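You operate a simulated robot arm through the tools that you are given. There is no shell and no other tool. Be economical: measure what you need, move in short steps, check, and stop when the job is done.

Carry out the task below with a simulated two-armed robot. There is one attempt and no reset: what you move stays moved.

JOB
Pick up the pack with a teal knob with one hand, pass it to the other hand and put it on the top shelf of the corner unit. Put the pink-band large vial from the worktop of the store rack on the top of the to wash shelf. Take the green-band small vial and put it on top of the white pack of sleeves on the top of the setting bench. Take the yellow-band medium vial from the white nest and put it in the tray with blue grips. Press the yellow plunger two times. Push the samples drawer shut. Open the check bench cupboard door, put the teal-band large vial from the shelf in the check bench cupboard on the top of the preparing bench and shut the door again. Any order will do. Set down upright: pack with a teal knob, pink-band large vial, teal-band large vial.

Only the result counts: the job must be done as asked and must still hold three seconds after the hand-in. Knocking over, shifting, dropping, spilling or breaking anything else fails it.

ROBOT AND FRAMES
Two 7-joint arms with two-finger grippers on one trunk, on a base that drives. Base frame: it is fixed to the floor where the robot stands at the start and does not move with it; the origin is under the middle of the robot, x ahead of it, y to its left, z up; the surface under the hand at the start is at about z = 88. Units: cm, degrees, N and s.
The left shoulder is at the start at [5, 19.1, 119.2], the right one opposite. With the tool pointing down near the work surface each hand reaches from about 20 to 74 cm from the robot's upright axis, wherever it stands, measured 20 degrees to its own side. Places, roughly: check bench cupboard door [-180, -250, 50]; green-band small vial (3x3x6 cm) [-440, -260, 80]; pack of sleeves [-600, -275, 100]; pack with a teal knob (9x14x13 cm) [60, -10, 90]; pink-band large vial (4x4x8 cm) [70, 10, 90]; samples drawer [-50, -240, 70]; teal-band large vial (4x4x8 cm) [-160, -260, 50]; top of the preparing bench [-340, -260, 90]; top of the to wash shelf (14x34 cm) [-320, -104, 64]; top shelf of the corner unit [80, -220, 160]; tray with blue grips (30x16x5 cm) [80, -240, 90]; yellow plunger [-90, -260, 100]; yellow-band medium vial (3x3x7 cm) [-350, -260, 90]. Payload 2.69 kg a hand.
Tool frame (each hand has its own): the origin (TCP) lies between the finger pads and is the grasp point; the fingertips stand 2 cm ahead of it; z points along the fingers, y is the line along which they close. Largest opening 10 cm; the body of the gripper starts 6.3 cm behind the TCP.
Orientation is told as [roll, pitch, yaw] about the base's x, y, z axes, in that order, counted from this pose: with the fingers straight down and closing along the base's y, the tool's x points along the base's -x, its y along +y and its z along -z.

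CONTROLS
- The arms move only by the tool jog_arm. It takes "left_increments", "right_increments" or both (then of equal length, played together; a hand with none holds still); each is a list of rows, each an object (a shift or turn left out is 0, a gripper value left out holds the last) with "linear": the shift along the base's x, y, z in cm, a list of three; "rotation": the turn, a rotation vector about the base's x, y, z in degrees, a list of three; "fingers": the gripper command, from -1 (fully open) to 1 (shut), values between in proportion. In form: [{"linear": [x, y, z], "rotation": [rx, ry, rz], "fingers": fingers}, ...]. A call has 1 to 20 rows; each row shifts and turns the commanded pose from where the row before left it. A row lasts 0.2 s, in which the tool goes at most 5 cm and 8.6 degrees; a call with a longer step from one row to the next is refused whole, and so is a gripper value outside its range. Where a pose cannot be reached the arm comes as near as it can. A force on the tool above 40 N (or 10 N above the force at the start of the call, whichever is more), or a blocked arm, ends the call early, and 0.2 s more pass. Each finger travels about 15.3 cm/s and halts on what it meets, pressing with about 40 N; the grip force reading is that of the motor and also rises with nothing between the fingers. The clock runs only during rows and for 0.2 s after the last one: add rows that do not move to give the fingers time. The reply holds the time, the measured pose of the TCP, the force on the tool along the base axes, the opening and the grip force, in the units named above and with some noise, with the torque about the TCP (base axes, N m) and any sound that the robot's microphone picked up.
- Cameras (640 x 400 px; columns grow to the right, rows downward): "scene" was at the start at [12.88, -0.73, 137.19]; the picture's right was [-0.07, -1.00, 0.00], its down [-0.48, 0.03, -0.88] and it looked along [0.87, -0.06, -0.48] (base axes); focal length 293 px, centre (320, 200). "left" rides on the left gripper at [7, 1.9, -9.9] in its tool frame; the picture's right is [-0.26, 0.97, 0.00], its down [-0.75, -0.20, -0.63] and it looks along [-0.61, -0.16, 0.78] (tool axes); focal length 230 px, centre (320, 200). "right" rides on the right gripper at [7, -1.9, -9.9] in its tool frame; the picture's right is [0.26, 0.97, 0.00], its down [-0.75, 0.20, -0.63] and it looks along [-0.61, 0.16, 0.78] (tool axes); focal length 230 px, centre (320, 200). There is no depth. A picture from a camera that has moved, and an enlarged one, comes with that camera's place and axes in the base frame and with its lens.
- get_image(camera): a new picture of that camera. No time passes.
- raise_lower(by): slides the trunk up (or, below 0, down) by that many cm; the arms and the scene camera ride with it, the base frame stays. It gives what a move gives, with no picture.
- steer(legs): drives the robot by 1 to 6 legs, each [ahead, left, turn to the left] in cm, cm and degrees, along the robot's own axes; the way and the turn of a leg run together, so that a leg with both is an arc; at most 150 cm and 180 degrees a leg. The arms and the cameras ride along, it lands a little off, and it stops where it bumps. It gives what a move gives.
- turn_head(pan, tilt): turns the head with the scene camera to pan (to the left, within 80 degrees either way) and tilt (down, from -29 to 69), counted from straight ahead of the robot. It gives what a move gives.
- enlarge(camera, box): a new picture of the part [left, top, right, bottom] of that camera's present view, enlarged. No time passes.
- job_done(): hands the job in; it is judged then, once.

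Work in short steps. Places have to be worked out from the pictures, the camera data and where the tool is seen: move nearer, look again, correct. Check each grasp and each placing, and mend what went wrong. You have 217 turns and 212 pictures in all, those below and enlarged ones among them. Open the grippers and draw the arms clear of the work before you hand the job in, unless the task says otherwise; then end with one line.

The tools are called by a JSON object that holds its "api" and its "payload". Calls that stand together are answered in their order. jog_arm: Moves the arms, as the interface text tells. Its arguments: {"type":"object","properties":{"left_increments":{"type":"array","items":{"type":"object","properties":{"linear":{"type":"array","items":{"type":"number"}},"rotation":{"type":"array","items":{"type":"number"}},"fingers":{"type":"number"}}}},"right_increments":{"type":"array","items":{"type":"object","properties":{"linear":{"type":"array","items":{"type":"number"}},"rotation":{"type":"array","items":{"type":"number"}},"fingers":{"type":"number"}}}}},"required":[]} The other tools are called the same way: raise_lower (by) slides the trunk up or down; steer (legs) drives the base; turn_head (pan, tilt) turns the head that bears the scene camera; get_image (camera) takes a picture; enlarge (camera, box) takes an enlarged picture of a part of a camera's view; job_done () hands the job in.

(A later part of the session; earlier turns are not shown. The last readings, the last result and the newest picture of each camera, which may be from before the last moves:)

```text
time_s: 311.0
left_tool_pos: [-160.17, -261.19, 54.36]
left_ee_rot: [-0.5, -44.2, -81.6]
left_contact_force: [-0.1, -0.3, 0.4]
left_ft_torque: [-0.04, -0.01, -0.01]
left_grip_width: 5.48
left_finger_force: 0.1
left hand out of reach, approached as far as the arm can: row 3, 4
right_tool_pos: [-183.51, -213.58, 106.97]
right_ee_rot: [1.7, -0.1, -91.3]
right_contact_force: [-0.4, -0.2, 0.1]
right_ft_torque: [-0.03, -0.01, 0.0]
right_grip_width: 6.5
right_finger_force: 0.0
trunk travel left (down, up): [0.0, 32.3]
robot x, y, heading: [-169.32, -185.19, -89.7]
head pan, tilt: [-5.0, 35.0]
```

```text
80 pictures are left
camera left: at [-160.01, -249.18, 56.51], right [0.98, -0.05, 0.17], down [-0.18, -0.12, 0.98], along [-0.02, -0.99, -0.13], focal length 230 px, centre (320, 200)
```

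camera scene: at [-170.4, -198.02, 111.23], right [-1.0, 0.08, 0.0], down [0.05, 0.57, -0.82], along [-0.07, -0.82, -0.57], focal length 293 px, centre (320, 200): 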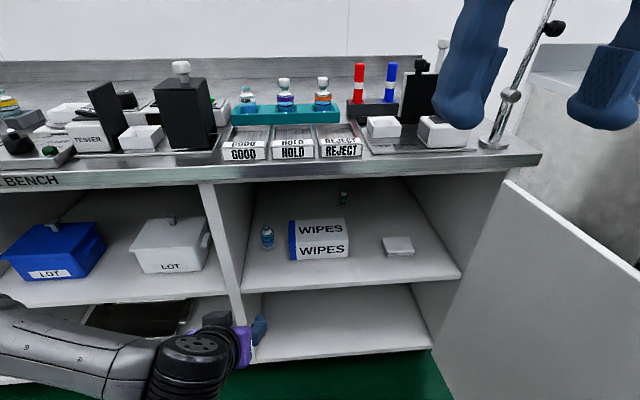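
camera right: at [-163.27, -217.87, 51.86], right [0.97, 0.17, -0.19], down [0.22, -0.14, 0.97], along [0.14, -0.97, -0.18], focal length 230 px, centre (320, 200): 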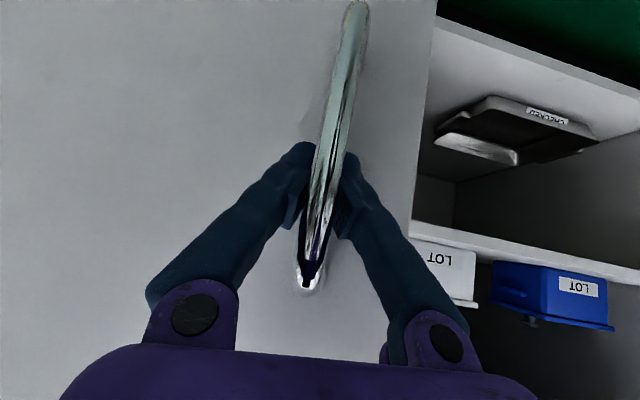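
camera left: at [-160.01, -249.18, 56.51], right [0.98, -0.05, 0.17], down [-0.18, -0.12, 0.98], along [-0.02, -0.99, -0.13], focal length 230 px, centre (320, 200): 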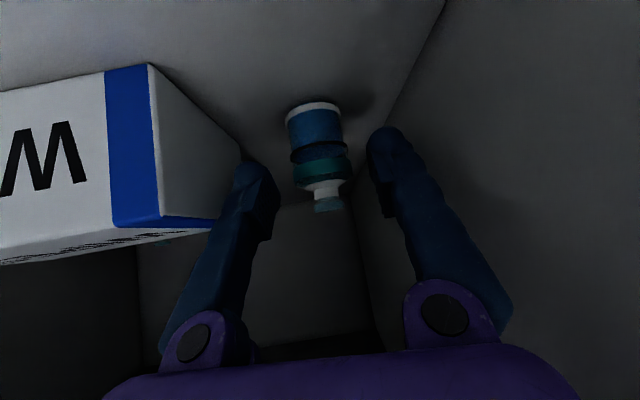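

The arm is at its reach, so I drive the base 3.3 cm ahead and lower the hand 2 cm.

{"api": "steer", "payload": {"legs": [[3.3, 0, 0]]}}

{"api": "jog_arm", "payload": {"left_increments": [{"linear": [0.1, 0, -1]}, {"linear": [0.1, 0, -0.8]}, {"linear": [0, 0, 0]}]}}

{"api": "get_image", "payload": {"camera": "left"}}

```text
time_s: 311.9
left_tool_pos: [-160.05, -264.56, 54.3]
left_ee_rot: [-0.5, -44.2, -81.6]
left_contact_force: [-0.2, 0.3, -0.6]
left_ft_torque: [0.02, 0.0, 0.03]
left_grip_width: 5.49
left_finger_force: 0.0
right_tool_pos: [-183.52, -216.9, 106.99]
right_ee_rot: [1.5, -0.2, -91.3]
right_contact_force: [-0.2, 0.6, -1.2]
right_ft_torque: [-0.03, -0.01, 0.02]
right_grip_width: 6.49
right_finger_force: 0.0
trunk travel left (down, up): [0.0, 32.3]
robot x, y, heading: [-169.36, -188.66, -89.8]
head pan, tilt: [-5.0, 35.0]
```

```text
time_s: 312.6
left_tool_pos: [-159.54, -263.84, 52.45]
left_ee_rot: [-0.5, -44.3, -81.6]
left_contact_force: [0.8, -0.5, -0.7]
left_ft_torque: [0.01, 0.01, 0.0]
left_grip_width: 5.5
left_finger_force: 0.1
left hand out of reach, approached as far as the arm can: row 1, 2
right_tool_pos: [-183.53, -216.9, 106.96]
right_ee_rot: [1.5, -0.2, -91.2]
right_contact_force: [0.1, -0.3, 0.1]
right_ft_torque: [0.0, 0.0, 0.0]
right_grip_width: 6.47
right_finger_force: 0.2
trunk travel left (down, up): [0.0, 32.3]
robot x, y, heading: [-169.56, -188.48, -89.7]
head pan, tilt: [-5.0, 35.0]
```

```text
79 pictures are left
camera left: at [-159.24, -251.84, 54.63], right [0.98, -0.05, 0.17], down [-0.18, -0.12, 0.98], along [-0.02, -0.99, -0.13], focal length 230 px, centre (320, 200)
```

left: 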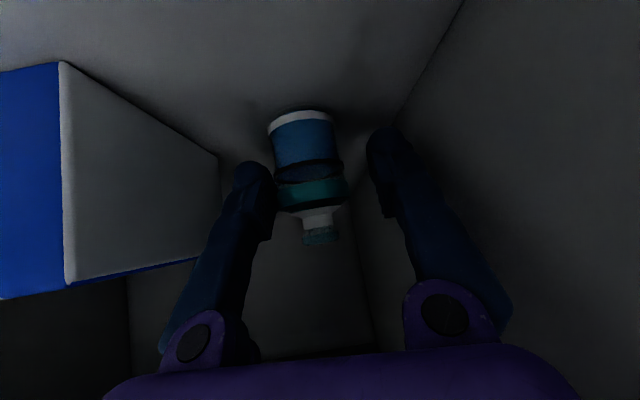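

The depth is nearly right. I drive 1.3 cm ahead and shift the hand -0.5 in x, then close.

{"api": "steer", "payload": {"legs": [[1.4, 0, 0]]}}

{"api": "jog_arm", "payload": {"left_increments": [{"linear": [-0.6, 0, 0]}, {"linear": [0, 0, 0]}]}}

{"api": "get_image", "payload": {"camera": "left"}}

```text
time_s: 313.4
left_tool_pos: [-159.29, -265.28, 52.43]
left_ee_rot: [-0.5, -44.2, -81.5]
left_contact_force: [-0.3, 0.1, 0.7]
left_ft_torque: [-0.04, 0.01, -0.01]
left_grip_width: 5.51
left_finger_force: 0.0
right_tool_pos: [-183.48, -218.17, 106.99]
right_ee_rot: [1.6, -0.2, -91.3]
right_contact_force: [0.7, 0.3, -0.3]
right_ft_torque: [0.03, -0.02, 0.05]
right_grip_width: 6.5
right_finger_force: 0.1
trunk travel left (down, up): [0.0, 32.3]
robot x, y, heading: [-169.72, -189.91, -89.8]
head pan, tilt: [-5.0, 35.0]
```

```text
time_s: 314.0
left_tool_pos: [-159.78, -265.07, 52.37]
left_ee_rot: [-0.4, -44.4, -81.6]
left_contact_force: [0.1, -0.2, 0.3]
left_ft_torque: [0.01, -0.01, -0.04]
left_grip_width: 5.49
left_finger_force: 0.0
right_tool_pos: [-183.45, -218.27, 106.96]
right_ee_rot: [1.6, -0.2, -91.3]
right_contact_force: [0.0, -0.1, -0.5]
right_ft_torque: [0.01, -0.01, -0.01]
right_grip_width: 6.49
right_finger_force: 0.0
trunk travel left (down, up): [0.0, 32.3]
robot x, y, heading: [-169.73, -189.74, -89.6]
head pan, tilt: [-5.0, 35.0]
```

```text
78 pictures are left
camera left: at [-159.61, -253.04, 54.52], right [0.98, -0.05, 0.17], down [-0.18, -0.12, 0.98], along [-0.02, -0.99, -0.13], focal length 230 px, centre (320, 200)
```

left: 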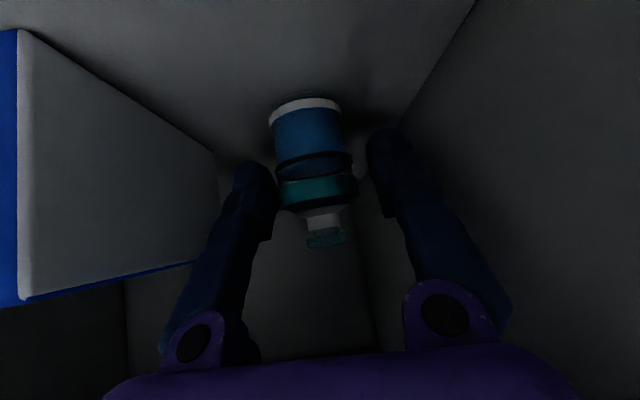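

Well inside and centred. I close gently.

{"api": "jog_arm", "payload": {"left_increments": [{"fingers": 0.1}, {"fingers": 0.25}, {"fingers": 0.4}, {"fingers": 1}, {"fingers": 1}]}}

{"api": "get_image", "payload": {"camera": "left"}}

```text
time_s: 315.2
left_tool_pos: [-159.7, -265.1, 52.24]
left_ee_rot: [-0.4, -44.2, -81.6]
left_contact_force: [0.4, 0.4, -0.3]
left_ft_torque: [-0.01, 0.0, -0.02]
left_grip_width: 3.5
left_finger_force: 40.1
right_tool_pos: [-183.47, -218.34, 106.86]
right_ee_rot: [1.7, -0.1, -91.3]
right_contact_force: [0.0, 0.8, 1.0]
right_ft_torque: [-0.01, 0.01, 0.0]
right_grip_width: 6.49
right_finger_force: 0.0
trunk travel left (down, up): [0.0, 32.3]
robot x, y, heading: [-169.3, -189.85, -89.8]
head pan, tilt: [-5.0, 35.0]
```

```text
77 pictures are left
camera left: at [-159.61, -253.04, 54.51], right [0.98, -0.05, 0.17], down [-0.18, -0.12, 0.98], along [-0.02, -0.99, -0.13], focal length 230 px, centre (320, 200)
```

left: 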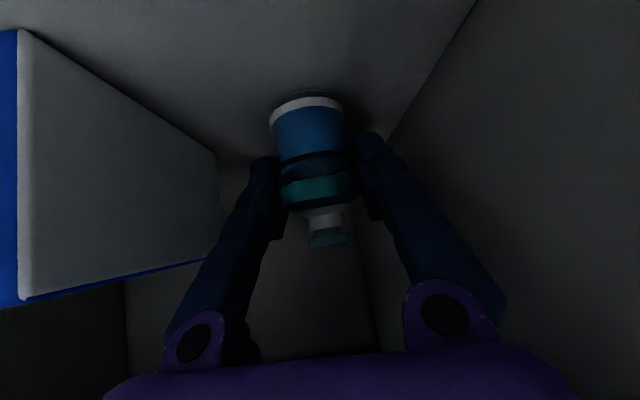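

Gripped at 3.5. I lift 2.5 cm slowly.

{"api": "jog_arm", "payload": {"left_increments": [{"linear": [0, 0, 0.4]}, {"linear": [0, 0, 0.6]}, {"linear": [0, 0, 0.8]}, {"linear": [0, 0, 0.8]}, {"linear": [0, 0, 0]}]}}

{"api": "get_image", "payload": {"camera": "left"}}

```text
time_s: 316.4
left_tool_pos: [-159.99, -265.42, 55.17]
left_ee_rot: [-0.4, -44.2, -81.6]
left_contact_force: [0.1, 0.6, -1.1]
left_ft_torque: [-0.02, 0.0, 0.0]
left_grip_width: 3.5
left_finger_force: 40.4
right_tool_pos: [-183.46, -218.25, 106.85]
right_ee_rot: [1.6, -0.1, -91.3]
right_contact_force: [-0.3, -0.1, 0.9]
right_ft_torque: [0.01, -0.01, -0.02]
right_grip_width: 6.48
right_finger_force: 0.1
trunk travel left (down, up): [0.0, 32.3]
robot x, y, heading: [-169.42, -190.01, -89.6]
head pan, tilt: [-5.0, 35.0]
```

```text
76 pictures are left
camera left: at [-159.87, -253.24, 57.32], right [0.98, -0.05, 0.17], down [-0.18, -0.12, 0.98], along [-0.02, -0.99, -0.13], focal length 230 px, centre (320, 200)
```

left: 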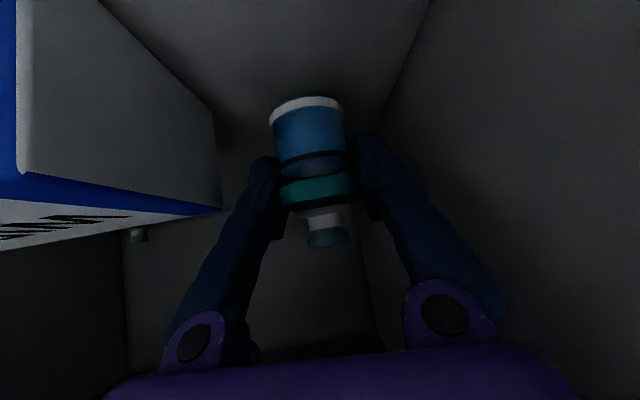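

The vial is held. I withdraw it straight out with the arm first, then back the base off.

{"api": "jog_arm", "payload": {"left_increments": [{"linear": [-0.05, 1.5, 0.2]}, {"linear": [-0.05, 2.5, 0.2]}, {"linear": [-0.05, 2.5, 0.3]}, {"linear": [-0.05, 2.5, 0.3]}, {"linear": [-0.05, 2.5, 0.3]}, {"linear": [0, 2.5, 0.3]}, {"linear": [0, 2.5, 0]}, {"linear": [0, 2.5, 0]}, {"linear": [0, 2.5, 0]}, {"linear": [0, 2.5, 0]}, {"linear": [0, 2.5, 0]}, {"linear": [0, 0, 0]}]}}

{"api": "steer", "payload": {"legs": [[-40, 0, 0]]}}

{"api": "get_image", "payload": {"camera": "scene"}}

```text
time_s: 319.0
left_tool_pos: [-160.33, -238.76, 56.58]
left_ee_rot: [-0.5, -44.3, -81.6]
left_contact_force: [0.2, 0.9, -0.4]
left_ft_torque: [0.02, 0.0, 0.05]
left_grip_width: 3.46
left_finger_force: 40.4
right_tool_pos: [-183.5, -218.25, 106.94]
right_ee_rot: [1.5, 0.0, -91.4]
right_contact_force: [-0.8, -0.4, 0.9]
right_ft_torque: [0.04, -0.02, 0.0]
right_grip_width: 6.51
right_finger_force: 0.1
trunk travel left (down, up): [0.0, 32.3]
robot x, y, heading: [-169.57, -189.69, -89.5]
head pan, tilt: [-5.0, 35.0]
```

```text
time_s: 321.5
left_tool_pos: [-160.47, -198.72, 56.51]
left_ee_rot: [-0.5, -44.2, -81.7]
left_contact_force: [0.2, -0.1, -0.8]
left_ft_torque: [-0.04, 0.0, -0.03]
left_grip_width: 3.45
left_finger_force: 39.9
right_tool_pos: [-183.68, -178.18, 106.91]
right_ee_rot: [1.6, -0.2, -91.3]
right_contact_force: [0.0, 0.4, 0.1]
right_ft_torque: [0.03, -0.02, 0.01]
right_grip_width: 6.5
right_finger_force: 0.1
trunk travel left (down, up): [0.0, 32.3]
robot x, y, heading: [-169.77, -149.34, -90.0]
head pan, tilt: [-5.0, 35.0]
```

```text
75 pictures are left
camera scene: at [-170.57, -162.6, 111.23], right [-1.0, 0.08, 0.0], down [0.05, 0.57, -0.82], along [-0.07, -0.82, -0.57], focal length 293 px, centre (320, 200)
```

scene: 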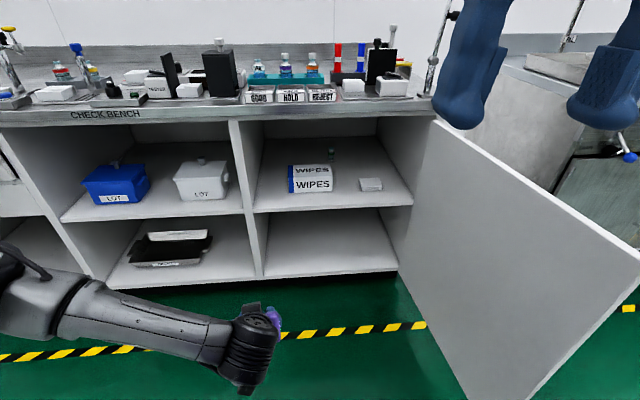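

I raise the left hand with the vial well above the door top, and shift the base right so the right hand can get to the door's outer side.

{"api": "jog_arm", "payload": {"left_increments": [{"linear": [0, 0, 2]}, {"linear": [0, 0, 3]}, {"linear": [0, 0, 3.5]}, {"linear": [0, 0, 3.5]}, {"linear": [0, 0, 3.5]}, {"linear": [0, 0, 3.5]}, {"linear": [0, 0, 3.5]}, {"linear": [0, 0, 3.5]}, {"linear": [0, 0, 3.5]}, {"linear": [0, 0, 3.5]}, {"linear": [0, 0, 3.5]}, {"linear": [0, 0, 3.5]}, {"linear": [0, 0, 3]}, {"linear": [0, 0, 0]}]}}

{"api": "steer", "payload": {"legs": [[0, -28, 0]]}}

{"api": "jog_arm", "payload": {"right_increments": [{"linear": [-2, -1, 0], "fingers": 1}, {"linear": [-2, -1, 0]}, {"linear": [-2, -1, 0]}, {"linear": [-2, -1, 0]}, {"linear": [-2, -1, 0]}, {"linear": [-2, -1, 0]}, {"linear": [-2, -1, 0]}, {"linear": [-2, -1, 0]}, {"linear": [-2, -1, 0]}, {"linear": [0, 0, 0], "rotation": [-8, 0, 0]}, {"linear": [0, 0, -2], "rotation": [-8, 0, 0]}, {"linear": [0, 0, -3], "rotation": [-8, 0, 0]}, {"linear": [0, 0, -3], "rotation": [-8, 0, 0]}, {"linear": [0, 0, -3], "rotation": [-8, 0, 0]}, {"linear": [0, 0, -3]}, {"linear": [0, 0, 0]}]}}

{"api": "turn_head", "payload": {"pan": -25, "tilt": 40}}

{"api": "get_image", "payload": {"camera": "scene"}}

```text
time_s: 324.5
left_tool_pos: [-160.44, -198.76, 99.44]
left_ee_rot: [-0.4, -44.2, -81.7]
left_contact_force: [0.5, -0.9, -0.3]
left_ft_torque: [0.0, -0.01, 0.01]
left_grip_width: 3.46
left_finger_force: 40.5
right_tool_pos: [-183.69, -178.07, 106.96]
right_ee_rot: [1.6, -0.1, -91.5]
right_contact_force: [0.4, 0.8, 0.0]
right_ft_torque: [-0.01, 0.06, 0.0]
right_grip_width: 6.51
right_finger_force: 0.0
trunk travel left (down, up): [0.0, 32.3]
robot x, y, heading: [-169.58, -149.68, -89.7]
head pan, tilt: [-5.0, 35.0]
```

```text
time_s: 327.6
left_tool_pos: [-188.72, -198.73, 99.27]
left_ee_rot: [-0.4, -44.2, -81.9]
left_contact_force: [-0.4, -0.4, -0.7]
left_ft_torque: [-0.02, -0.03, -0.01]
left_grip_width: 3.46
left_finger_force: 40.0
right_tool_pos: [-211.94, -178.22, 106.93]
right_ee_rot: [1.6, -0.1, -91.4]
right_contact_force: [-0.4, 0.3, 0.6]
right_ft_torque: [0.0, 0.01, 0.01]
right_grip_width: 6.48
right_finger_force: 0.0
trunk travel left (down, up): [0.0, 32.3]
robot x, y, heading: [-198.13, -150.28, -90.0]
head pan, tilt: [-5.0, 35.0]
```

```text
time_s: 331.0
left_tool_pos: [-188.83, -198.7, 99.32]
left_ee_rot: [-0.5, -44.2, -81.8]
left_contact_force: [-0.2, 0.6, -0.4]
left_ft_torque: [0.03, 0.0, 0.01]
left_grip_width: 3.41
left_finger_force: 39.9
right_tool_pos: [-229.82, -187.28, 92.93]
right_ee_rot: [2.9, -40.1, -91.9]
right_contact_force: [0.5, -0.2, -0.8]
right_ft_torque: [0.04, -0.02, -0.01]
right_grip_width: 0.0
right_finger_force: 29.5
trunk travel left (down, up): [0.0, 32.3]
robot x, y, heading: [-198.38, -149.76, -89.9]
head pan, tilt: [-5.0, 35.0]
```

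```text
time_s: 331.8
left_tool_pos: [-188.75, -198.79, 99.35]
left_ee_rot: [-0.4, -44.2, -81.8]
left_contact_force: [0.4, -0.2, -1.4]
left_ft_torque: [-0.03, 0.0, -0.04]
left_grip_width: 3.39
left_finger_force: 40.0
right_tool_pos: [-229.88, -187.22, 92.89]
right_ee_rot: [2.8, -40.1, -91.9]
right_contact_force: [-0.5, -0.6, -0.6]
right_ft_torque: [0.0, 0.0, 0.0]
right_grip_width: 0.0
right_finger_force: 29.7
trunk travel left (down, up): [0.0, 32.3]
robot x, y, heading: [-197.79, -149.67, -90.0]
head pan, tilt: [-25.0, 40.0]
```

```text
74 pictures are left
camera scene: at [-201.73, -161.63, 110.47], right [-0.91, 0.42, 0.0], down [0.27, 0.58, -0.77], along [-0.32, -0.7, -0.64], focal length 293 px, centre (320, 200)
```

scene: 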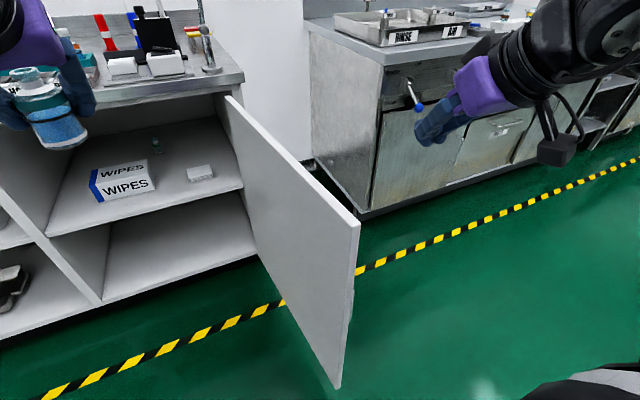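

The left grip width is slowly creeping (3.5 to 3.39), so I work quickly. I lower the right fist at the door's outer face and sweep it toward +x to swing the door shut.

{"api": "jog_arm", "payload": {"right_increments": [{"linear": [0, -1.8, -4.2]}, {"linear": [0, -1.8, -4.2]}, {"linear": [0, -1.8, -4.2]}, {"linear": [0, -1.8, -4.2]}, {"linear": [0, -1.8, -3.5]}, {"linear": [3, 0, 0]}, {"linear": [3, 0, 0]}, {"linear": [3, 0, 0]}, {"linear": [3, 0, 0]}, {"linear": [3.5, 0, 0]}, {"linear": [3.5, -0.3, 0]}, {"linear": [3.5, -0.5, 0]}, {"linear": [3.5, -0.7, 0]}, {"linear": [3.5, -1, 0]}, {"linear": [3.5, -1.3, 0]}, {"linear": [3.5, -1.6, 0]}, {"linear": [3, -1.8, 0]}, {"linear": [3, -2, 0]}, {"linear": [0, 0, 0]}]}}

{"api": "get_image", "payload": {"camera": "scene"}}

```text
time_s: 335.8
left_tool_pos: [-188.71, -198.88, 99.33]
left_ee_rot: [-0.4, -44.3, -81.9]
left_contact_force: [-0.1, -1.0, -1.2]
left_ft_torque: [0.03, 0.01, -0.03]
left_grip_width: 3.38
left_finger_force: 40.0
right_tool_pos: [-187.64, -205.58, 72.25]
right_ee_rot: [2.8, -40.1, -91.9]
right_contact_force: [-0.4, 0.0, 0.0]
right_ft_torque: [0.0, -0.01, 0.02]
right_grip_width: 0.0
right_finger_force: 29.9
trunk travel left (down, up): [0.0, 32.3]
robot x, y, heading: [-197.75, -149.99, -89.8]
head pan, tilt: [-25.0, 40.0]
```

```text
73 pictures are left
camera scene: at [-201.73, -161.62, 110.47], right [-0.91, 0.42, 0.0], down [0.27, 0.58, -0.77], along [-0.32, -0.69, -0.64], focal length 293 px, centre (320, 200)
```

scene: 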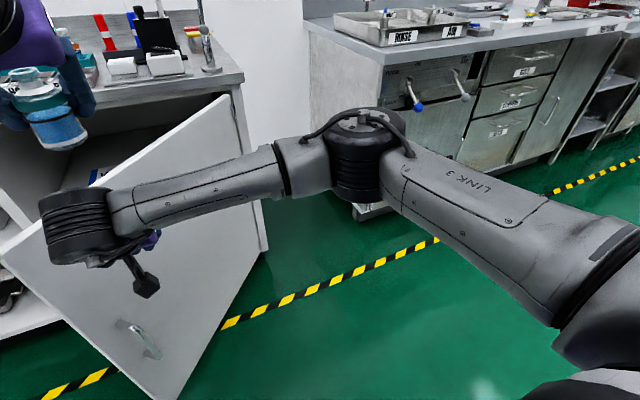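

The door is at about 50°. I use the base to push it further: ahead and left.

{"api": "steer", "payload": {"legs": [[22, 20, 0]]}}

{"api": "jog_arm", "payload": {"right_increments": [{"linear": [0.5, -2, 0]}, {"linear": [0.3, -2, 0]}, {"linear": [0.2, -2, 0]}, {"linear": [0.2, -2, 0]}, {"linear": [0, -2, 0]}, {"linear": [0, -1.5, 0]}, {"linear": [0, -1.5, 0]}, {"linear": [0, 0, 0]}]}}

{"api": "turn_head", "payload": {"pan": 0, "tilt": 35}}

{"api": "get_image", "payload": {"camera": "scene"}}

```text
time_s: 338.2
left_tool_pos: [-168.92, -220.66, 99.36]
left_ee_rot: [-0.4, -44.2, -81.9]
left_contact_force: [1.1, -0.4, -0.8]
left_ft_torque: [0.0, 0.0, -0.01]
left_grip_width: 3.34
left_finger_force: 39.9
right_tool_pos: [-167.8, -227.5, 72.48]
right_ee_rot: [2.7, -40.1, -92.0]
right_contact_force: [0.0, 0.5, 0.1]
right_ft_torque: [0.01, 0.0, 0.01]
right_grip_width: 0.0
right_finger_force: 29.2
trunk travel left (down, up): [0.0, 32.3]
robot x, y, heading: [-177.83, -171.57, -90.0]
head pan, tilt: [-25.0, 40.0]
```

```text
time_s: 340.0
left_tool_pos: [-168.96, -220.66, 99.44]
left_ee_rot: [-0.4, -44.2, -81.9]
left_contact_force: [-0.5, 0.3, -0.3]
left_ft_torque: [0.0, -0.01, -0.01]
left_grip_width: 3.37
left_finger_force: 40.6
right_tool_pos: [-166.51, -240.58, 72.4]
right_ee_rot: [2.8, -40.1, -91.9]
right_contact_force: [-0.2, -0.4, 0.0]
right_ft_torque: [0.01, -0.02, -0.01]
right_grip_width: 0.0
right_finger_force: 29.4
trunk travel left (down, up): [0.0, 32.3]
robot x, y, heading: [-178.31, -171.6, -90.2]
head pan, tilt: [-25.0, 40.0]
```

```text
time_s: 340.9
left_tool_pos: [-168.78, -220.84, 99.47]
left_ee_rot: [-0.4, -44.2, -82.0]
left_contact_force: [0.7, -0.4, -0.9]
left_ft_torque: [0.01, 0.01, -0.03]
left_grip_width: 3.4
left_finger_force: 39.8
right_tool_pos: [-166.51, -240.61, 72.49]
right_ee_rot: [2.8, -40.2, -92.0]
right_contact_force: [0.6, -1.2, 0.2]
right_ft_torque: [0.0, 0.03, 0.02]
right_grip_width: 0.03
right_finger_force: 30.0
trunk travel left (down, up): [0.0, 32.3]
robot x, y, heading: [-178.11, -171.83, -89.9]
head pan, tilt: [0.0, 35.0]
```

```text
72 pictures are left
camera scene: at [-178.21, -184.68, 111.23], right [-1.0, 0.0, 0.0], down [0.0, 0.57, -0.82], along [0.0, -0.82, -0.57], focal length 293 px, centre (320, 200)
```

scene: 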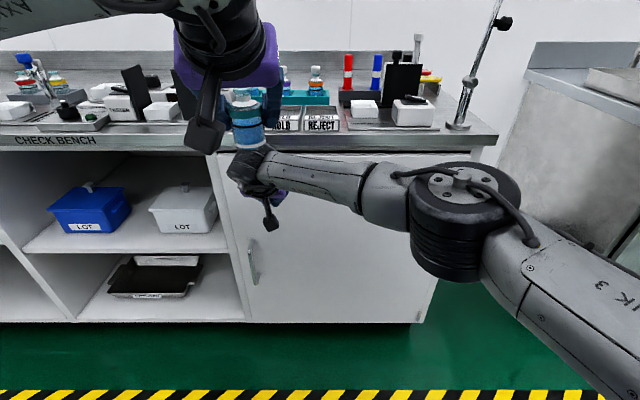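

Nearly shut. I push the last bit until it stops.

{"api": "jog_arm", "payload": {"right_increments": [{"linear": [0, -0.8, 0]}, {"linear": [0, -0.8, 0]}, {"linear": [0, -0.8, 0]}, {"linear": [0, -0.6, 0]}, {"linear": [0, -0.6, 0]}, {"linear": [0, -0.5, 0]}, {"linear": [0, -0.5, 0]}, {"linear": [0, 0, 0]}]}}

{"api": "enlarge", "payload": {"camera": "scene", "box": [180, 100, 480, 340]}}

```text
time_s: 342.7
left_tool_pos: [-168.82, -220.76, 99.27]
left_ee_rot: [-0.4, -44.2, -81.8]
left_contact_force: [-0.5, -0.1, -1.2]
left_ft_torque: [0.03, 0.01, 0.0]
left_grip_width: 3.34
left_finger_force: 40.1
right_tool_pos: [-168.51, -244.27, 72.55]
right_ee_rot: [2.9, -40.2, -92.0]
right_contact_force: [0.8, -0.4, -1.4]
right_ft_torque: [0.04, -0.03, 0.0]
right_grip_width: 0.0
right_finger_force: 29.4
right hand out of reach, approached as far as the arm can: row 3, 4, 5, 6, 7
trunk travel left (down, up): [0.0, 32.3]
robot x, y, heading: [-178.12, -171.65, -89.9]
head pan, tilt: [0.0, 35.0]
```

```text
1.67 times, centred on (330, 220) of scene
camera zoom: at [-178.2, -184.68, 111.23], right [-1.0, 0.0, 0.0], down [0.0, 0.57, -0.82], along [0.0, -0.82, -0.57], focal length 489 px, centre (303, 167)
```

zoom: 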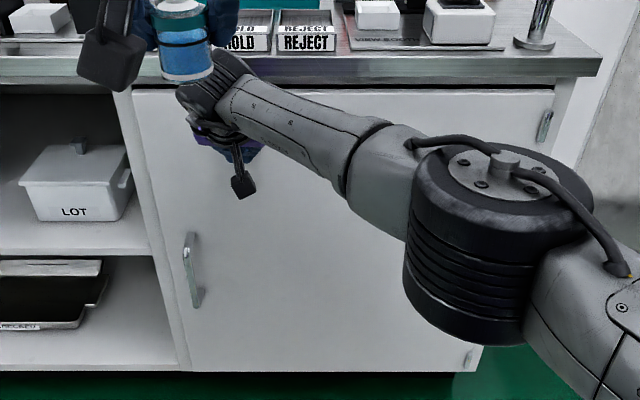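

The arm is at its reach, so I push the rest with the base; it stops on force.

{"api": "steer", "payload": {"legs": [[5, 0, 0]]}}

{"api": "enlarge", "payload": {"camera": "scene", "box": [160, 100, 460, 340]}}

```text
time_s: 343.4
left_tool_pos: [-168.88, -221.34, 99.46]
left_ee_rot: [-0.5, -44.4, -81.9]
left_contact_force: [-0.3, 0.0, -1.6]
left_ft_torque: [-0.03, 0.0, -0.03]
left_grip_width: 3.35
left_finger_force: 39.6
right_tool_pos: [-168.2, -244.4, 72.17]
right_ee_rot: [2.7, -39.1, -91.9]
right_contact_force: [-1.4, 7.9, 2.4]
right_ft_torque: [-0.01, -0.03, -0.01]
right_grip_width: 0.59
right_finger_force: 29.7
trunk travel left (down, up): [0.0, 32.3]
robot x, y, heading: [-178.11, -172.42, -90.2]
head pan, tilt: [0.0, 35.0]
stopped in leg 1: the force on the tool passed its limit at 78 N (the readings are from after the stop); the commanded pose is now the measured one
```

```text
1.67 times, centred on (310, 220) of scene
camera zoom: at [-178.22, -185.32, 111.23], right [-1.0, 0.0, 0.0], down [0.0, 0.57, -0.82], along [0.0, -0.82, -0.57], focal length 489 px, centre (337, 167)
```

zoom: 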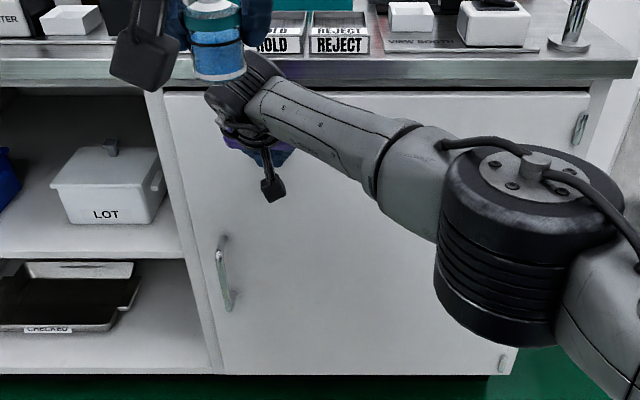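

The door is shut (hard stop). I withdraw and fold the right arm, raise the trunk, and drive to the preparing bench.

{"api": "jog_arm", "payload": {"right_increments": [{"linear": [0, 2, 0]}, {"linear": [-1, 3, 0]}, {"linear": [-2, 3, 0]}, {"linear": [-2.5, 3, 0]}, {"linear": [-2.5, 3, 0]}, {"linear": [-2.5, 3, 2]}, {"linear": [-2.5, 3, 3]}, {"linear": [-2, 0, 4], "rotation": [8, 0, 0]}, {"linear": [-2, 0, 4], "rotation": [8, 0, 0]}, {"linear": [-1, 0, 4], "rotation": [8, 0, 0]}, {"linear": [0, 0, 4], "rotation": [8, 0, 0]}, {"linear": [0, 0, 4], "rotation": [8, 0, 0]}, {"linear": [0, 0, 4]}, {"linear": [0, 0, 0]}]}}

{"api": "raise_lower", "payload": {"by": 18}}

{"api": "steer", "payload": {"legs": [[2, -145, 0]]}}

{"api": "turn_head", "payload": {"pan": 0, "tilt": 30}}

{"api": "get_image", "payload": {"camera": "scene"}}

```text
time_s: 346.4
left_tool_pos: [-168.84, -221.51, 99.41]
left_ee_rot: [-0.3, -44.1, -81.9]
left_contact_force: [0.9, -0.4, -1.0]
left_ft_torque: [0.01, -0.01, 0.01]
left_grip_width: 3.35
left_finger_force: 40.2
right_tool_pos: [-186.48, -224.67, 101.13]
right_ee_rot: [1.5, 0.9, -91.3]
right_contact_force: [0.0, 0.5, -0.3]
right_ft_torque: [0.0, -0.01, 0.02]
right_grip_width: 0.02
right_finger_force: 29.6
trunk travel left (down, up): [0.0, 32.3]
robot x, y, heading: [-178.07, -172.81, -89.8]
head pan, tilt: [0.0, 35.0]
```

```text
time_s: 348.4
left_tool_pos: [-168.84, -221.52, 117.36]
left_ee_rot: [-0.4, -44.2, -82.0]
left_contact_force: [-0.4, 0.2, 0.0]
left_ft_torque: [0.03, 0.01, 0.04]
left_grip_width: 3.19
left_finger_force: 40.0
right_tool_pos: [-186.47, -224.66, 119.1]
right_ee_rot: [1.5, 0.8, -91.4]
right_contact_force: [1.3, -0.5, 0.6]
right_ft_torque: [0.06, -0.01, 0.02]
right_grip_width: 0.0
right_finger_force: 29.6
trunk travel left (down, up): [-18.0, 14.3]
robot x, y, heading: [-178.09, -172.61, -89.5]
head pan, tilt: [0.0, 35.0]
```

```text
time_s: 361.0
left_tool_pos: [-310.43, -223.49, 117.41]
left_ee_rot: [-0.5, -44.1, -81.9]
left_contact_force: [-0.1, 0.2, -0.3]
left_ft_torque: [-0.01, -0.01, -0.02]
left_grip_width: 3.01
left_finger_force: 40.0
right_tool_pos: [-328.04, -226.75, 119.09]
right_ee_rot: [1.5, 0.8, -91.5]
right_contact_force: [0.1, 0.9, -0.5]
right_ft_torque: [0.0, -0.03, -0.04]
right_grip_width: 0.02
right_finger_force: 29.7
trunk travel left (down, up): [-18.0, 14.3]
robot x, y, heading: [-319.49, -174.58, -90.0]
head pan, tilt: [0.0, 35.0]
```

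```text
time_s: 361.7
left_tool_pos: [-310.47, -223.59, 117.42]
left_ee_rot: [-0.4, -44.2, -81.9]
left_contact_force: [-0.2, 0.2, -0.5]
left_ft_torque: [-0.03, -0.02, -0.02]
left_grip_width: 3.03
left_finger_force: 39.7
right_tool_pos: [-328.02, -226.69, 118.99]
right_ee_rot: [1.5, 0.7, -91.5]
right_contact_force: [-0.8, 0.2, 0.3]
right_ft_torque: [-0.01, -0.02, -0.01]
right_grip_width: 0.02
right_finger_force: 29.5
trunk travel left (down, up): [-18.0, 14.3]
robot x, y, heading: [-319.79, -174.49, -90.3]
head pan, tilt: [0.0, 30.0]
```

```text
69 pictures are left
camera scene: at [-319.77, -187.71, 130.01], right [-1.0, 0.0, 0.0], down [0.0, 0.5, -0.87], along [0.0, -0.87, -0.5], focal length 293 px, centre (320, 200)
```

scene: 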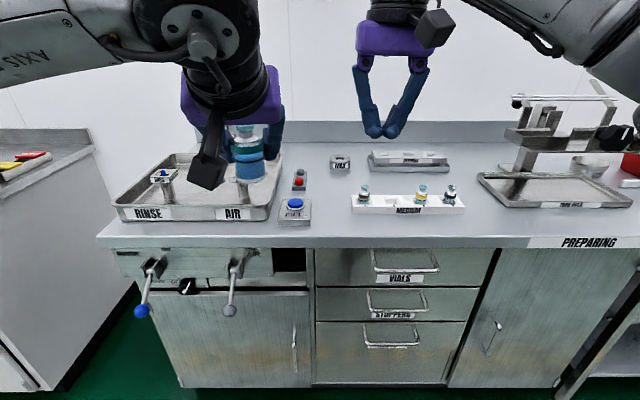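

The grip has crept to 3.0, so I must set the vial down soon. I check it in the left camera; the free gap at about [-322.5,-249] between the PULL button and the nest is the nearest spot.

{"api": "get_image", "payload": {"camera": "left"}}

{"api": "enlarge", "payload": {"camera": "scene", "box": [180, 100, 480, 260]}}

```text
68 pictures are left
camera left: at [-310.26, -211.46, 119.57], right [0.98, -0.05, 0.18], down [-0.18, -0.12, 0.98], along [-0.03, -0.99, -0.13], focal length 230 px, centre (320, 200)
```

left: 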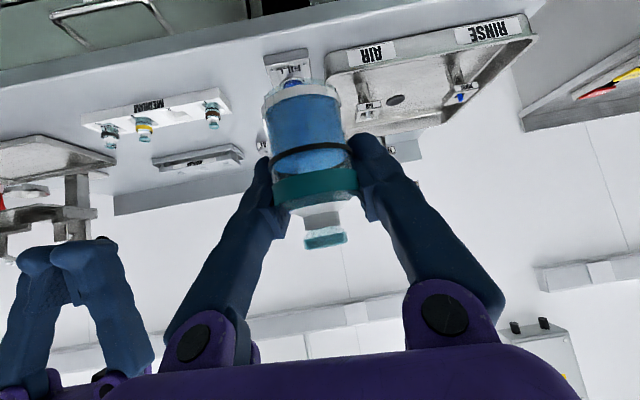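

```text
2.13 times, centred on (330, 180) of scene
camera zoom: at [-319.77, -187.71, 130.01], right [-1.0, 0.0, 0.0], down [0.0, 0.5, -0.87], along [0.0, -0.87, -0.5], focal length 625 px, centre (299, 243)
```

zoom: 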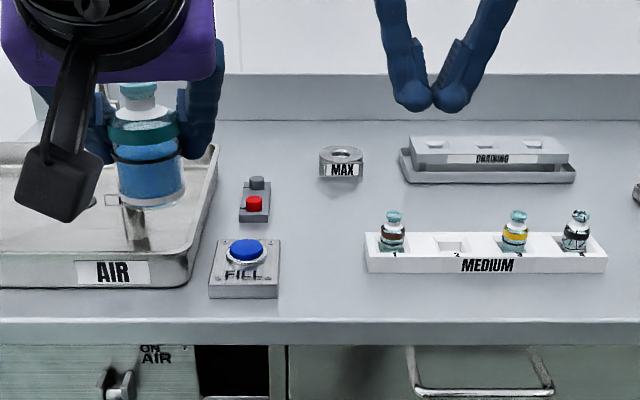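

The vial has slid down in the grip to its shoulder but is upright, with its bottom about 4.8 cm below the TCP. I drive so the hand comes over the gap.

{"api": "steer", "payload": {"legs": [[14, -12.2, 0]]}}

{"api": "jog_arm", "payload": {"left_increments": [{"linear": [0, -1.2, -1.5]}, {"linear": [0, -1.5, -1.8]}, {"linear": [0, -1.5, -1.8]}, {"linear": [0, -1.5, -1.8]}, {"linear": [0, -1.5, -1.8]}, {"linear": [0, -1.5, -1.8]}, {"linear": [0, -1.5, -1.8]}, {"linear": [0, -1.3, -1.8]}, {"linear": [0, 0, 0]}]}}

{"api": "enlarge", "payload": {"camera": "scene", "box": [240, 100, 440, 260]}}

{"api": "get_image", "payload": {"camera": "left"}}

```text
time_s: 363.4
left_tool_pos: [-321.81, -237.76, 117.39]
left_ee_rot: [-0.5, -44.2, -81.7]
left_contact_force: [-0.2, 0.5, -1.2]
left_ft_torque: [0.0, -0.05, 0.01]
left_grip_width: 3.0
left_finger_force: 40.1
right_tool_pos: [-339.43, -241.15, 119.09]
right_ee_rot: [1.5, 0.8, -91.2]
right_contact_force: [-0.5, -0.2, -0.4]
right_ft_torque: [0.04, -0.02, 0.02]
right_grip_width: 0.0
right_finger_force: 29.6
trunk travel left (down, up): [-18.0, 14.3]
robot x, y, heading: [-331.07, -189.01, -89.9]
head pan, tilt: [0.0, 30.0]
```

```text
time_s: 365.4
left_tool_pos: [-321.63, -249.21, 103.34]
left_ee_rot: [-0.4, -44.4, -81.7]
left_contact_force: [0.2, 0.5, -0.3]
left_ft_torque: [0.01, -0.02, 0.01]
left_grip_width: 2.99
left_finger_force: 39.7
right_tool_pos: [-339.35, -240.99, 119.12]
right_ee_rot: [1.6, 0.8, -91.2]
right_contact_force: [0.3, -0.4, 0.5]
right_ft_torque: [0.01, 0.01, 0.05]
right_grip_width: 0.01
right_finger_force: 29.1
trunk travel left (down, up): [-18.0, 14.3]
robot x, y, heading: [-331.18, -188.5, -89.9]
head pan, tilt: [0.0, 30.0]
```

```text
2.50 times, centred on (340, 180) of scene
camera zoom: at [-331.27, -201.94, 130.01], right [-1.0, -0.01, 0.0], down [0.0, 0.5, -0.87], along [0.0, -0.87, -0.5], focal length 733 px, centre (270, 250)
```

zoom: 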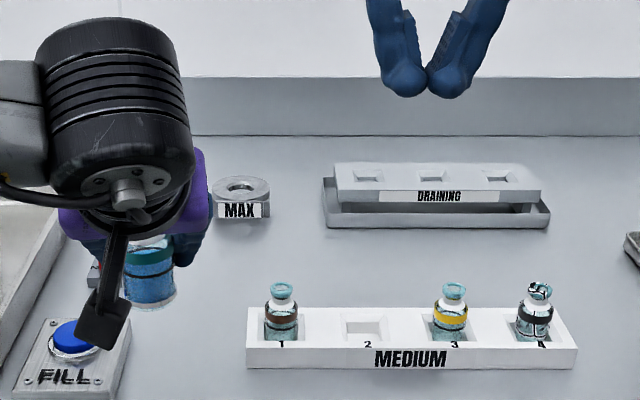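

```text
65 pictures are left
camera left: at [-321.53, -237.03, 105.63], right [0.98, -0.05, 0.18], down [-0.18, -0.12, 0.98], along [-0.02, -0.99, -0.13], focal length 230 px, centre (320, 200)
```

left: 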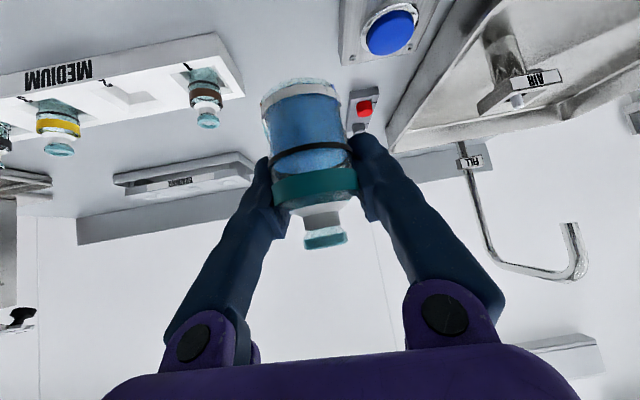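

I shift 1.5 cm toward the nest to clear the FILL box and lower.

{"api": "jog_arm", "payload": {"left_increments": [{"linear": [-0.8, 0, -1]}, {"linear": [-0.8, 0, -1.5]}, {"linear": [0, 0, -1.5]}, {"linear": [0, 0, -1.5]}, {"linear": [0, 0, -0.8]}, {"linear": [0, 0, -0.4]}, {"linear": [0, 0, 0]}]}}

{"api": "enlarge", "payload": {"camera": "scene", "box": [240, 100, 440, 260]}}

```text
time_s: 367.0
left_tool_pos: [-323.34, -249.33, 96.61]
left_ee_rot: [-0.4, -44.2, -81.6]
left_contact_force: [0.3, 0.0, -0.4]
left_ft_torque: [-0.03, -0.01, 0.02]
left_grip_width: 3.0
left_finger_force: 39.5
right_tool_pos: [-339.25, -241.03, 119.14]
right_ee_rot: [1.5, 0.8, -91.2]
right_contact_force: [-0.1, 1.2, 0.4]
right_ft_torque: [0.0, -0.03, 0.01]
right_grip_width: 0.0
right_finger_force: 29.9
trunk travel left (down, up): [-18.0, 14.3]
robot x, y, heading: [-330.8, -189.02, -89.6]
head pan, tilt: [0.0, 30.0]
```

```text
2.50 times, centred on (340, 180) of scene
camera zoom: at [-331.26, -201.95, 130.01], right [-1.0, -0.01, 0.0], down [0.0, 0.5, -0.87], along [0.0, -0.87, -0.5], focal length 733 px, centre (270, 250)
```

zoom: 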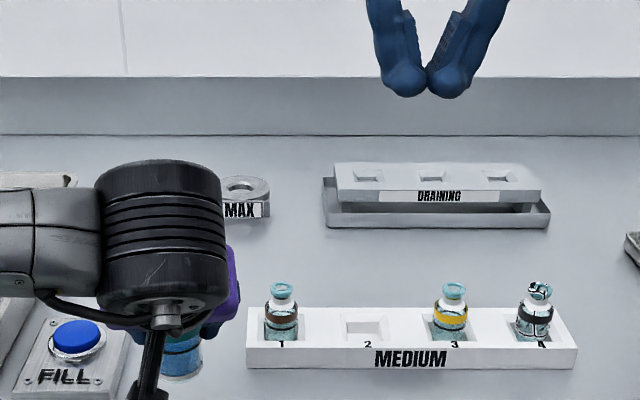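

I continue down in fine steps until contact.

{"api": "jog_arm", "payload": {"left_increments": [{"linear": [0, 0, -0.5]}, {"linear": [0, 0, -0.4]}, {"linear": [0, 0, -0.3]}, {"linear": [0, 0, -0.3]}, {"linear": [0, 0, 0]}]}}

```text
time_s: 368.2
left_tool_pos: [-323.27, -249.3, 94.98]
left_ee_rot: [-0.5, -44.2, -81.7]
left_contact_force: [1.3, 0.7, -0.4]
left_ft_torque: [-0.04, -0.02, -0.02]
left_grip_width: 2.97
left_finger_force: 40.3
right_tool_pos: [-339.33, -241.03, 119.11]
right_ee_rot: [1.5, 0.9, -91.2]
right_contact_force: [0.7, 0.0, 1.0]
right_ft_torque: [-0.02, -0.01, -0.01]
right_grip_width: 0.0
right_finger_force: 28.9
trunk travel left (down, up): [-18.0, 14.3]
robot x, y, heading: [-331.06, -188.8, -89.9]
head pan, tilt: [0.0, 30.0]
```

{"api": "jog_arm", "payload": {"left_increments": [{"linear": [0, 0, -0.3]}, {"linear": [0, 0, -0.3]}, {"linear": [0, 0, -0.3]}, {"linear": [0, 0, -0.3]}, {"linear": [0, 0, 0]}]}}

{"api": "get_image", "payload": {"camera": "left"}}

```text
time_s: 369.4
left_tool_pos: [-323.4, -249.4, 93.86]
left_ee_rot: [-0.4, -44.2, -81.6]
left_contact_force: [-0.1, 0.0, -0.2]
left_ft_torque: [-0.02, 0.04, -0.03]
left_grip_width: 2.97
left_finger_force: 40.0
right_tool_pos: [-339.29, -240.98, 119.12]
right_ee_rot: [1.5, 0.8, -91.2]
right_contact_force: [-0.2, 0.4, 0.7]
right_ft_torque: [-0.05, 0.0, 0.0]
right_grip_width: 0.04
right_finger_force: 29.2
trunk travel left (down, up): [-18.0, 14.3]
robot x, y, heading: [-331.36, -188.64, -89.6]
head pan, tilt: [0.0, 30.0]
```

```text
63 pictures are left
camera left: at [-323.24, -237.17, 96.06], right [0.98, -0.05, 0.18], down [-0.18, -0.12, 0.98], along [-0.02, -0.99, -0.13], focal length 230 px, centre (320, 200)
```

left: 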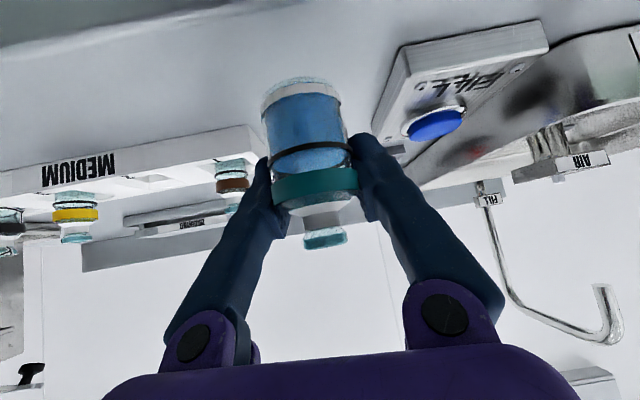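

Still no contact; I continue.

{"api": "jog_arm", "payload": {"left_increments": [{"linear": [0, 0, -0.3]}, {"linear": [0, 0, -0.3]}, {"linear": [0, 0, -0.3]}, {"linear": [0, 0, -0.3]}, {"linear": [0, 0, 0]}]}}

```text
time_s: 370.6
left_tool_pos: [-323.4, -249.19, 92.72]
left_ee_rot: [-0.4, -44.3, -81.6]
left_contact_force: [-0.2, 0.7, 0.2]
left_ft_torque: [-0.01, -0.02, 0.01]
left_grip_width: 2.94
left_finger_force: 40.2
right_tool_pos: [-339.33, -241.17, 119.07]
right_ee_rot: [1.4, 0.8, -91.3]
right_contact_force: [-0.6, -0.1, -0.2]
right_ft_torque: [0.0, 0.01, -0.02]
right_grip_width: 0.0
right_finger_force: 29.6
trunk travel left (down, up): [-18.0, 14.3]
robot x, y, heading: [-331.36, -188.95, -89.6]
head pan, tilt: [0.0, 30.0]
```

{"api": "jog_arm", "payload": {"left_increments": [{"linear": [0, 0, -0.3]}, {"linear": [0, 0, -0.3]}, {"linear": [0, 0, -0.3]}, {"linear": [0, 0, 0]}]}}

{"api": "get_image", "payload": {"camera": "left"}}

```text
time_s: 371.6
left_tool_pos: [-323.49, -249.22, 91.88]
left_ee_rot: [-0.5, -44.3, -81.5]
left_contact_force: [-0.1, 0.6, -0.4]
left_ft_torque: [-0.02, 0.0, 0.0]
left_grip_width: 2.92
left_finger_force: 40.1
right_tool_pos: [-339.39, -241.01, 119.16]
right_ee_rot: [1.5, 0.8, -91.2]
right_contact_force: [0.0, 0.7, 0.3]
right_ft_torque: [-0.02, -0.04, 0.02]
right_grip_width: 0.01
right_finger_force: 28.8
trunk travel left (down, up): [-18.0, 14.3]
robot x, y, heading: [-330.76, -189.28, -89.6]
head pan, tilt: [0.0, 30.0]
```

```text
62 pictures are left
camera left: at [-323.3, -237.15, 94.01], right [0.98, -0.05, 0.18], down [-0.18, -0.12, 0.98], along [-0.02, -0.99, -0.13], focal length 230 px, centre (320, 200)
```

left: 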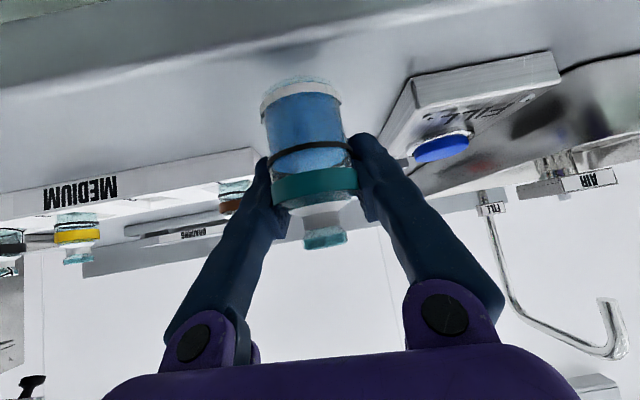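

No contact yet; the bench top is evidently lower than 90. I continue down in fine steps.

{"api": "jog_arm", "payload": {"left_increments": [{"linear": [0, 0, -0.3]}, {"linear": [0, 0, -0.3]}, {"linear": [0, 0, -0.3]}, {"linear": [0, 0, -0.3]}, {"linear": [0, 0, 0]}]}}

{"api": "enlarge", "payload": {"camera": "scene", "box": [240, 160, 400, 260]}}

```text
time_s: 372.8
left_tool_pos: [-323.32, -249.27, 90.54]
left_ee_rot: [-0.4, -44.1, -81.7]
left_contact_force: [-0.1, 0.3, -0.7]
left_ft_torque: [-0.04, 0.0, -0.01]
left_grip_width: 2.95
left_finger_force: 39.9
right_tool_pos: [-339.35, -241.14, 119.18]
right_ee_rot: [1.5, 0.8, -91.2]
right_contact_force: [-1.1, 0.3, -0.3]
right_ft_torque: [0.01, -0.01, 0.03]
right_grip_width: 0.0
right_finger_force: 29.6
trunk travel left (down, up): [-18.0, 14.3]
robot x, y, heading: [-331.07, -188.66, -89.5]
head pan, tilt: [0.0, 30.0]
```

```text
4.00 times, centred on (320, 210) of scene
camera zoom: at [-331.26, -201.96, 130.01], right [-1.0, -0.01, 0.0], down [0.0, 0.5, -0.87], along [0.0, -0.87, -0.5], focal length 1173 px, centre (320, 160)
```

zoom: 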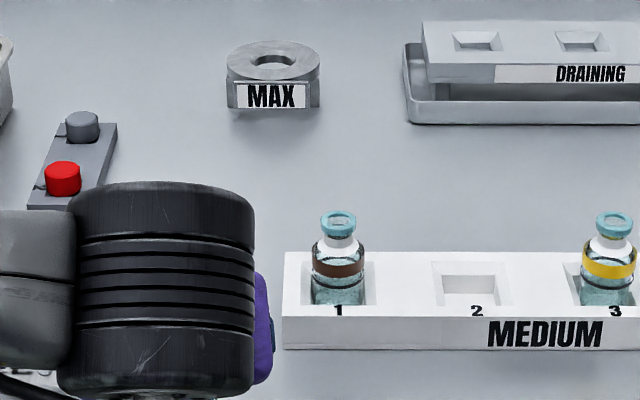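

{"api": "jog_arm", "payload": {"left_increments": [{"linear": [0, 0, -0.25]}, {"linear": [0, 0, -0.25]}, {"linear": [0, 0, -0.25]}, {"linear": [0, 0, -0.25]}, {"linear": [0, 0, 0]}]}}

{"api": "get_image", "payload": {"camera": "left"}}

```text
time_s: 374.0
left_tool_pos: [-323.33, -249.49, 90.11]
left_ee_rot: [-0.7, -44.9, -81.4]
left_contact_force: [3.2, -8.9, 29.2]
left_ft_torque: [0.12, 0.1, 0.05]
left_grip_width: 2.86
left_finger_force: 39.5
right_tool_pos: [-339.25, -240.82, 119.21]
right_ee_rot: [1.5, 0.7, -91.3]
right_contact_force: [-0.1, 0.2, -0.1]
right_ft_torque: [-0.02, -0.03, -0.02]
right_grip_width: 0.03
right_finger_force: 29.5
trunk travel left (down, up): [-18.0, 14.3]
robot x, y, heading: [-331.55, -188.78, -89.9]
head pan, tilt: [0.0, 30.0]
```

```text
60 pictures are left
camera left: at [-323.28, -237.3, 92.13], right [0.98, -0.04, 0.17], down [-0.18, -0.11, 0.98], along [-0.02, -0.99, -0.12], focal length 230 px, centre (320, 200)
```

left: 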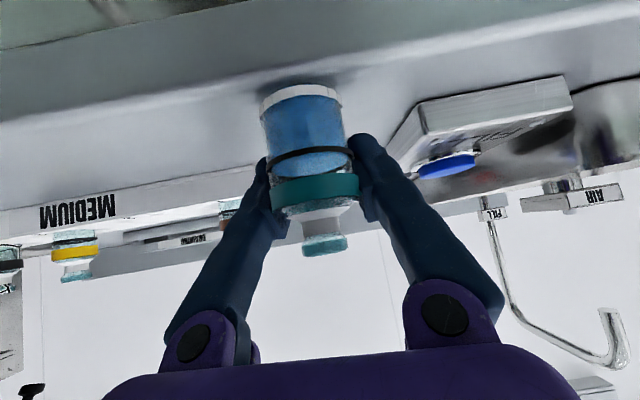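

Contact (29 N). I ease up 0.3 cm and open carefully.

{"api": "jog_arm", "payload": {"left_increments": [{"linear": [0, 0, 0.3]}, {"linear": [0, 0, 0]}, {"fingers": 0.35}, {"fingers": 0.2}, {"fingers": 0.05}, {"fingers": -0.05}, {"fingers": -0.05}]}}

{"api": "get_image", "payload": {"camera": "left"}}

```text
time_s: 375.6
left_tool_pos: [-323.37, -249.16, 89.77]
left_ee_rot: [-0.4, -44.3, -81.7]
left_contact_force: [0.6, -0.4, 0.6]
left_ft_torque: [0.01, 0.01, -0.02]
left_grip_width: 5.22
left_finger_force: 0.0
right_tool_pos: [-339.34, -241.07, 119.12]
right_ee_rot: [1.5, 0.8, -91.1]
right_contact_force: [-0.6, 0.6, -0.1]
right_ft_torque: [0.01, 0.02, 0.0]
right_grip_width: 0.0
right_finger_force: 29.2
trunk travel left (down, up): [-18.0, 14.3]
robot x, y, heading: [-331.41, -188.74, -89.6]
head pan, tilt: [0.0, 30.0]
```

```text
59 pictures are left
camera left: at [-323.29, -237.21, 92.02], right [0.98, -0.05, 0.17], down [-0.18, -0.12, 0.98], along [-0.02, -0.99, -0.13], focal length 230 px, centre (320, 200)
```

left: 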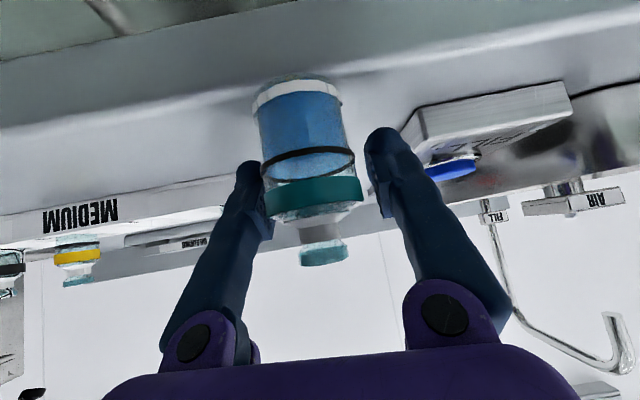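

The vial stands upright. I shift the hand 0.4 toward -x to centre the opening and withdraw along the tool axis.

{"api": "jog_arm", "payload": {"left_increments": [{"linear": [-0.4, 0, 0]}, {"linear": [-0.05, 0.6, 0.6]}, {"linear": [-0.1, 1, 1]}, {"linear": [-0.15, 1.4, 1.4]}, {"linear": [-0.2, 1.8, 1.8]}, {"linear": [-0.2, 2, 2]}, {"linear": [-0.2, 2, 2]}, {"linear": [-0.2, 2, 2]}, {"linear": [-0.2, 2, 2]}, {"linear": [-0.2, 2, 3]}, {"linear": [0, 0, 4]}, {"linear": [0, 0, 4]}, {"linear": [0, 0, 0]}]}}

{"api": "get_image", "payload": {"camera": "scene"}}

```text
time_s: 378.4
left_tool_pos: [-325.68, -234.49, 113.19]
left_ee_rot: [-0.3, -44.2, -81.7]
left_contact_force: [0.2, 0.2, 0.4]
left_ft_torque: [-0.01, 0.0, 0.02]
left_grip_width: 5.26
left_finger_force: 0.0
right_tool_pos: [-339.32, -241.0, 119.16]
right_ee_rot: [1.4, 0.9, -91.2]
right_contact_force: [-1.2, -0.9, -0.3]
right_ft_torque: [0.01, -0.03, -0.02]
right_grip_width: 0.0
right_finger_force: 29.4
trunk travel left (down, up): [-18.0, 14.3]
robot x, y, heading: [-331.37, -188.89, -89.6]
head pan, tilt: [0.0, 30.0]
```

```text
58 pictures are left
camera scene: at [-331.25, -201.97, 130.0], right [-1.0, -0.01, 0.0], down [0.0, 0.5, -0.87], along [0.0, -0.87, -0.5], focal length 293 px, centre (320, 200)
```

scene: 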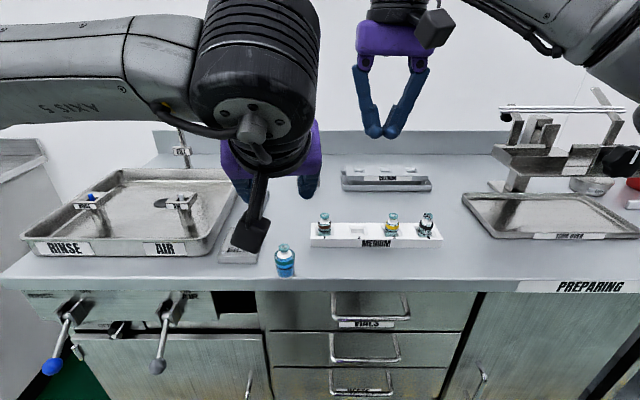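

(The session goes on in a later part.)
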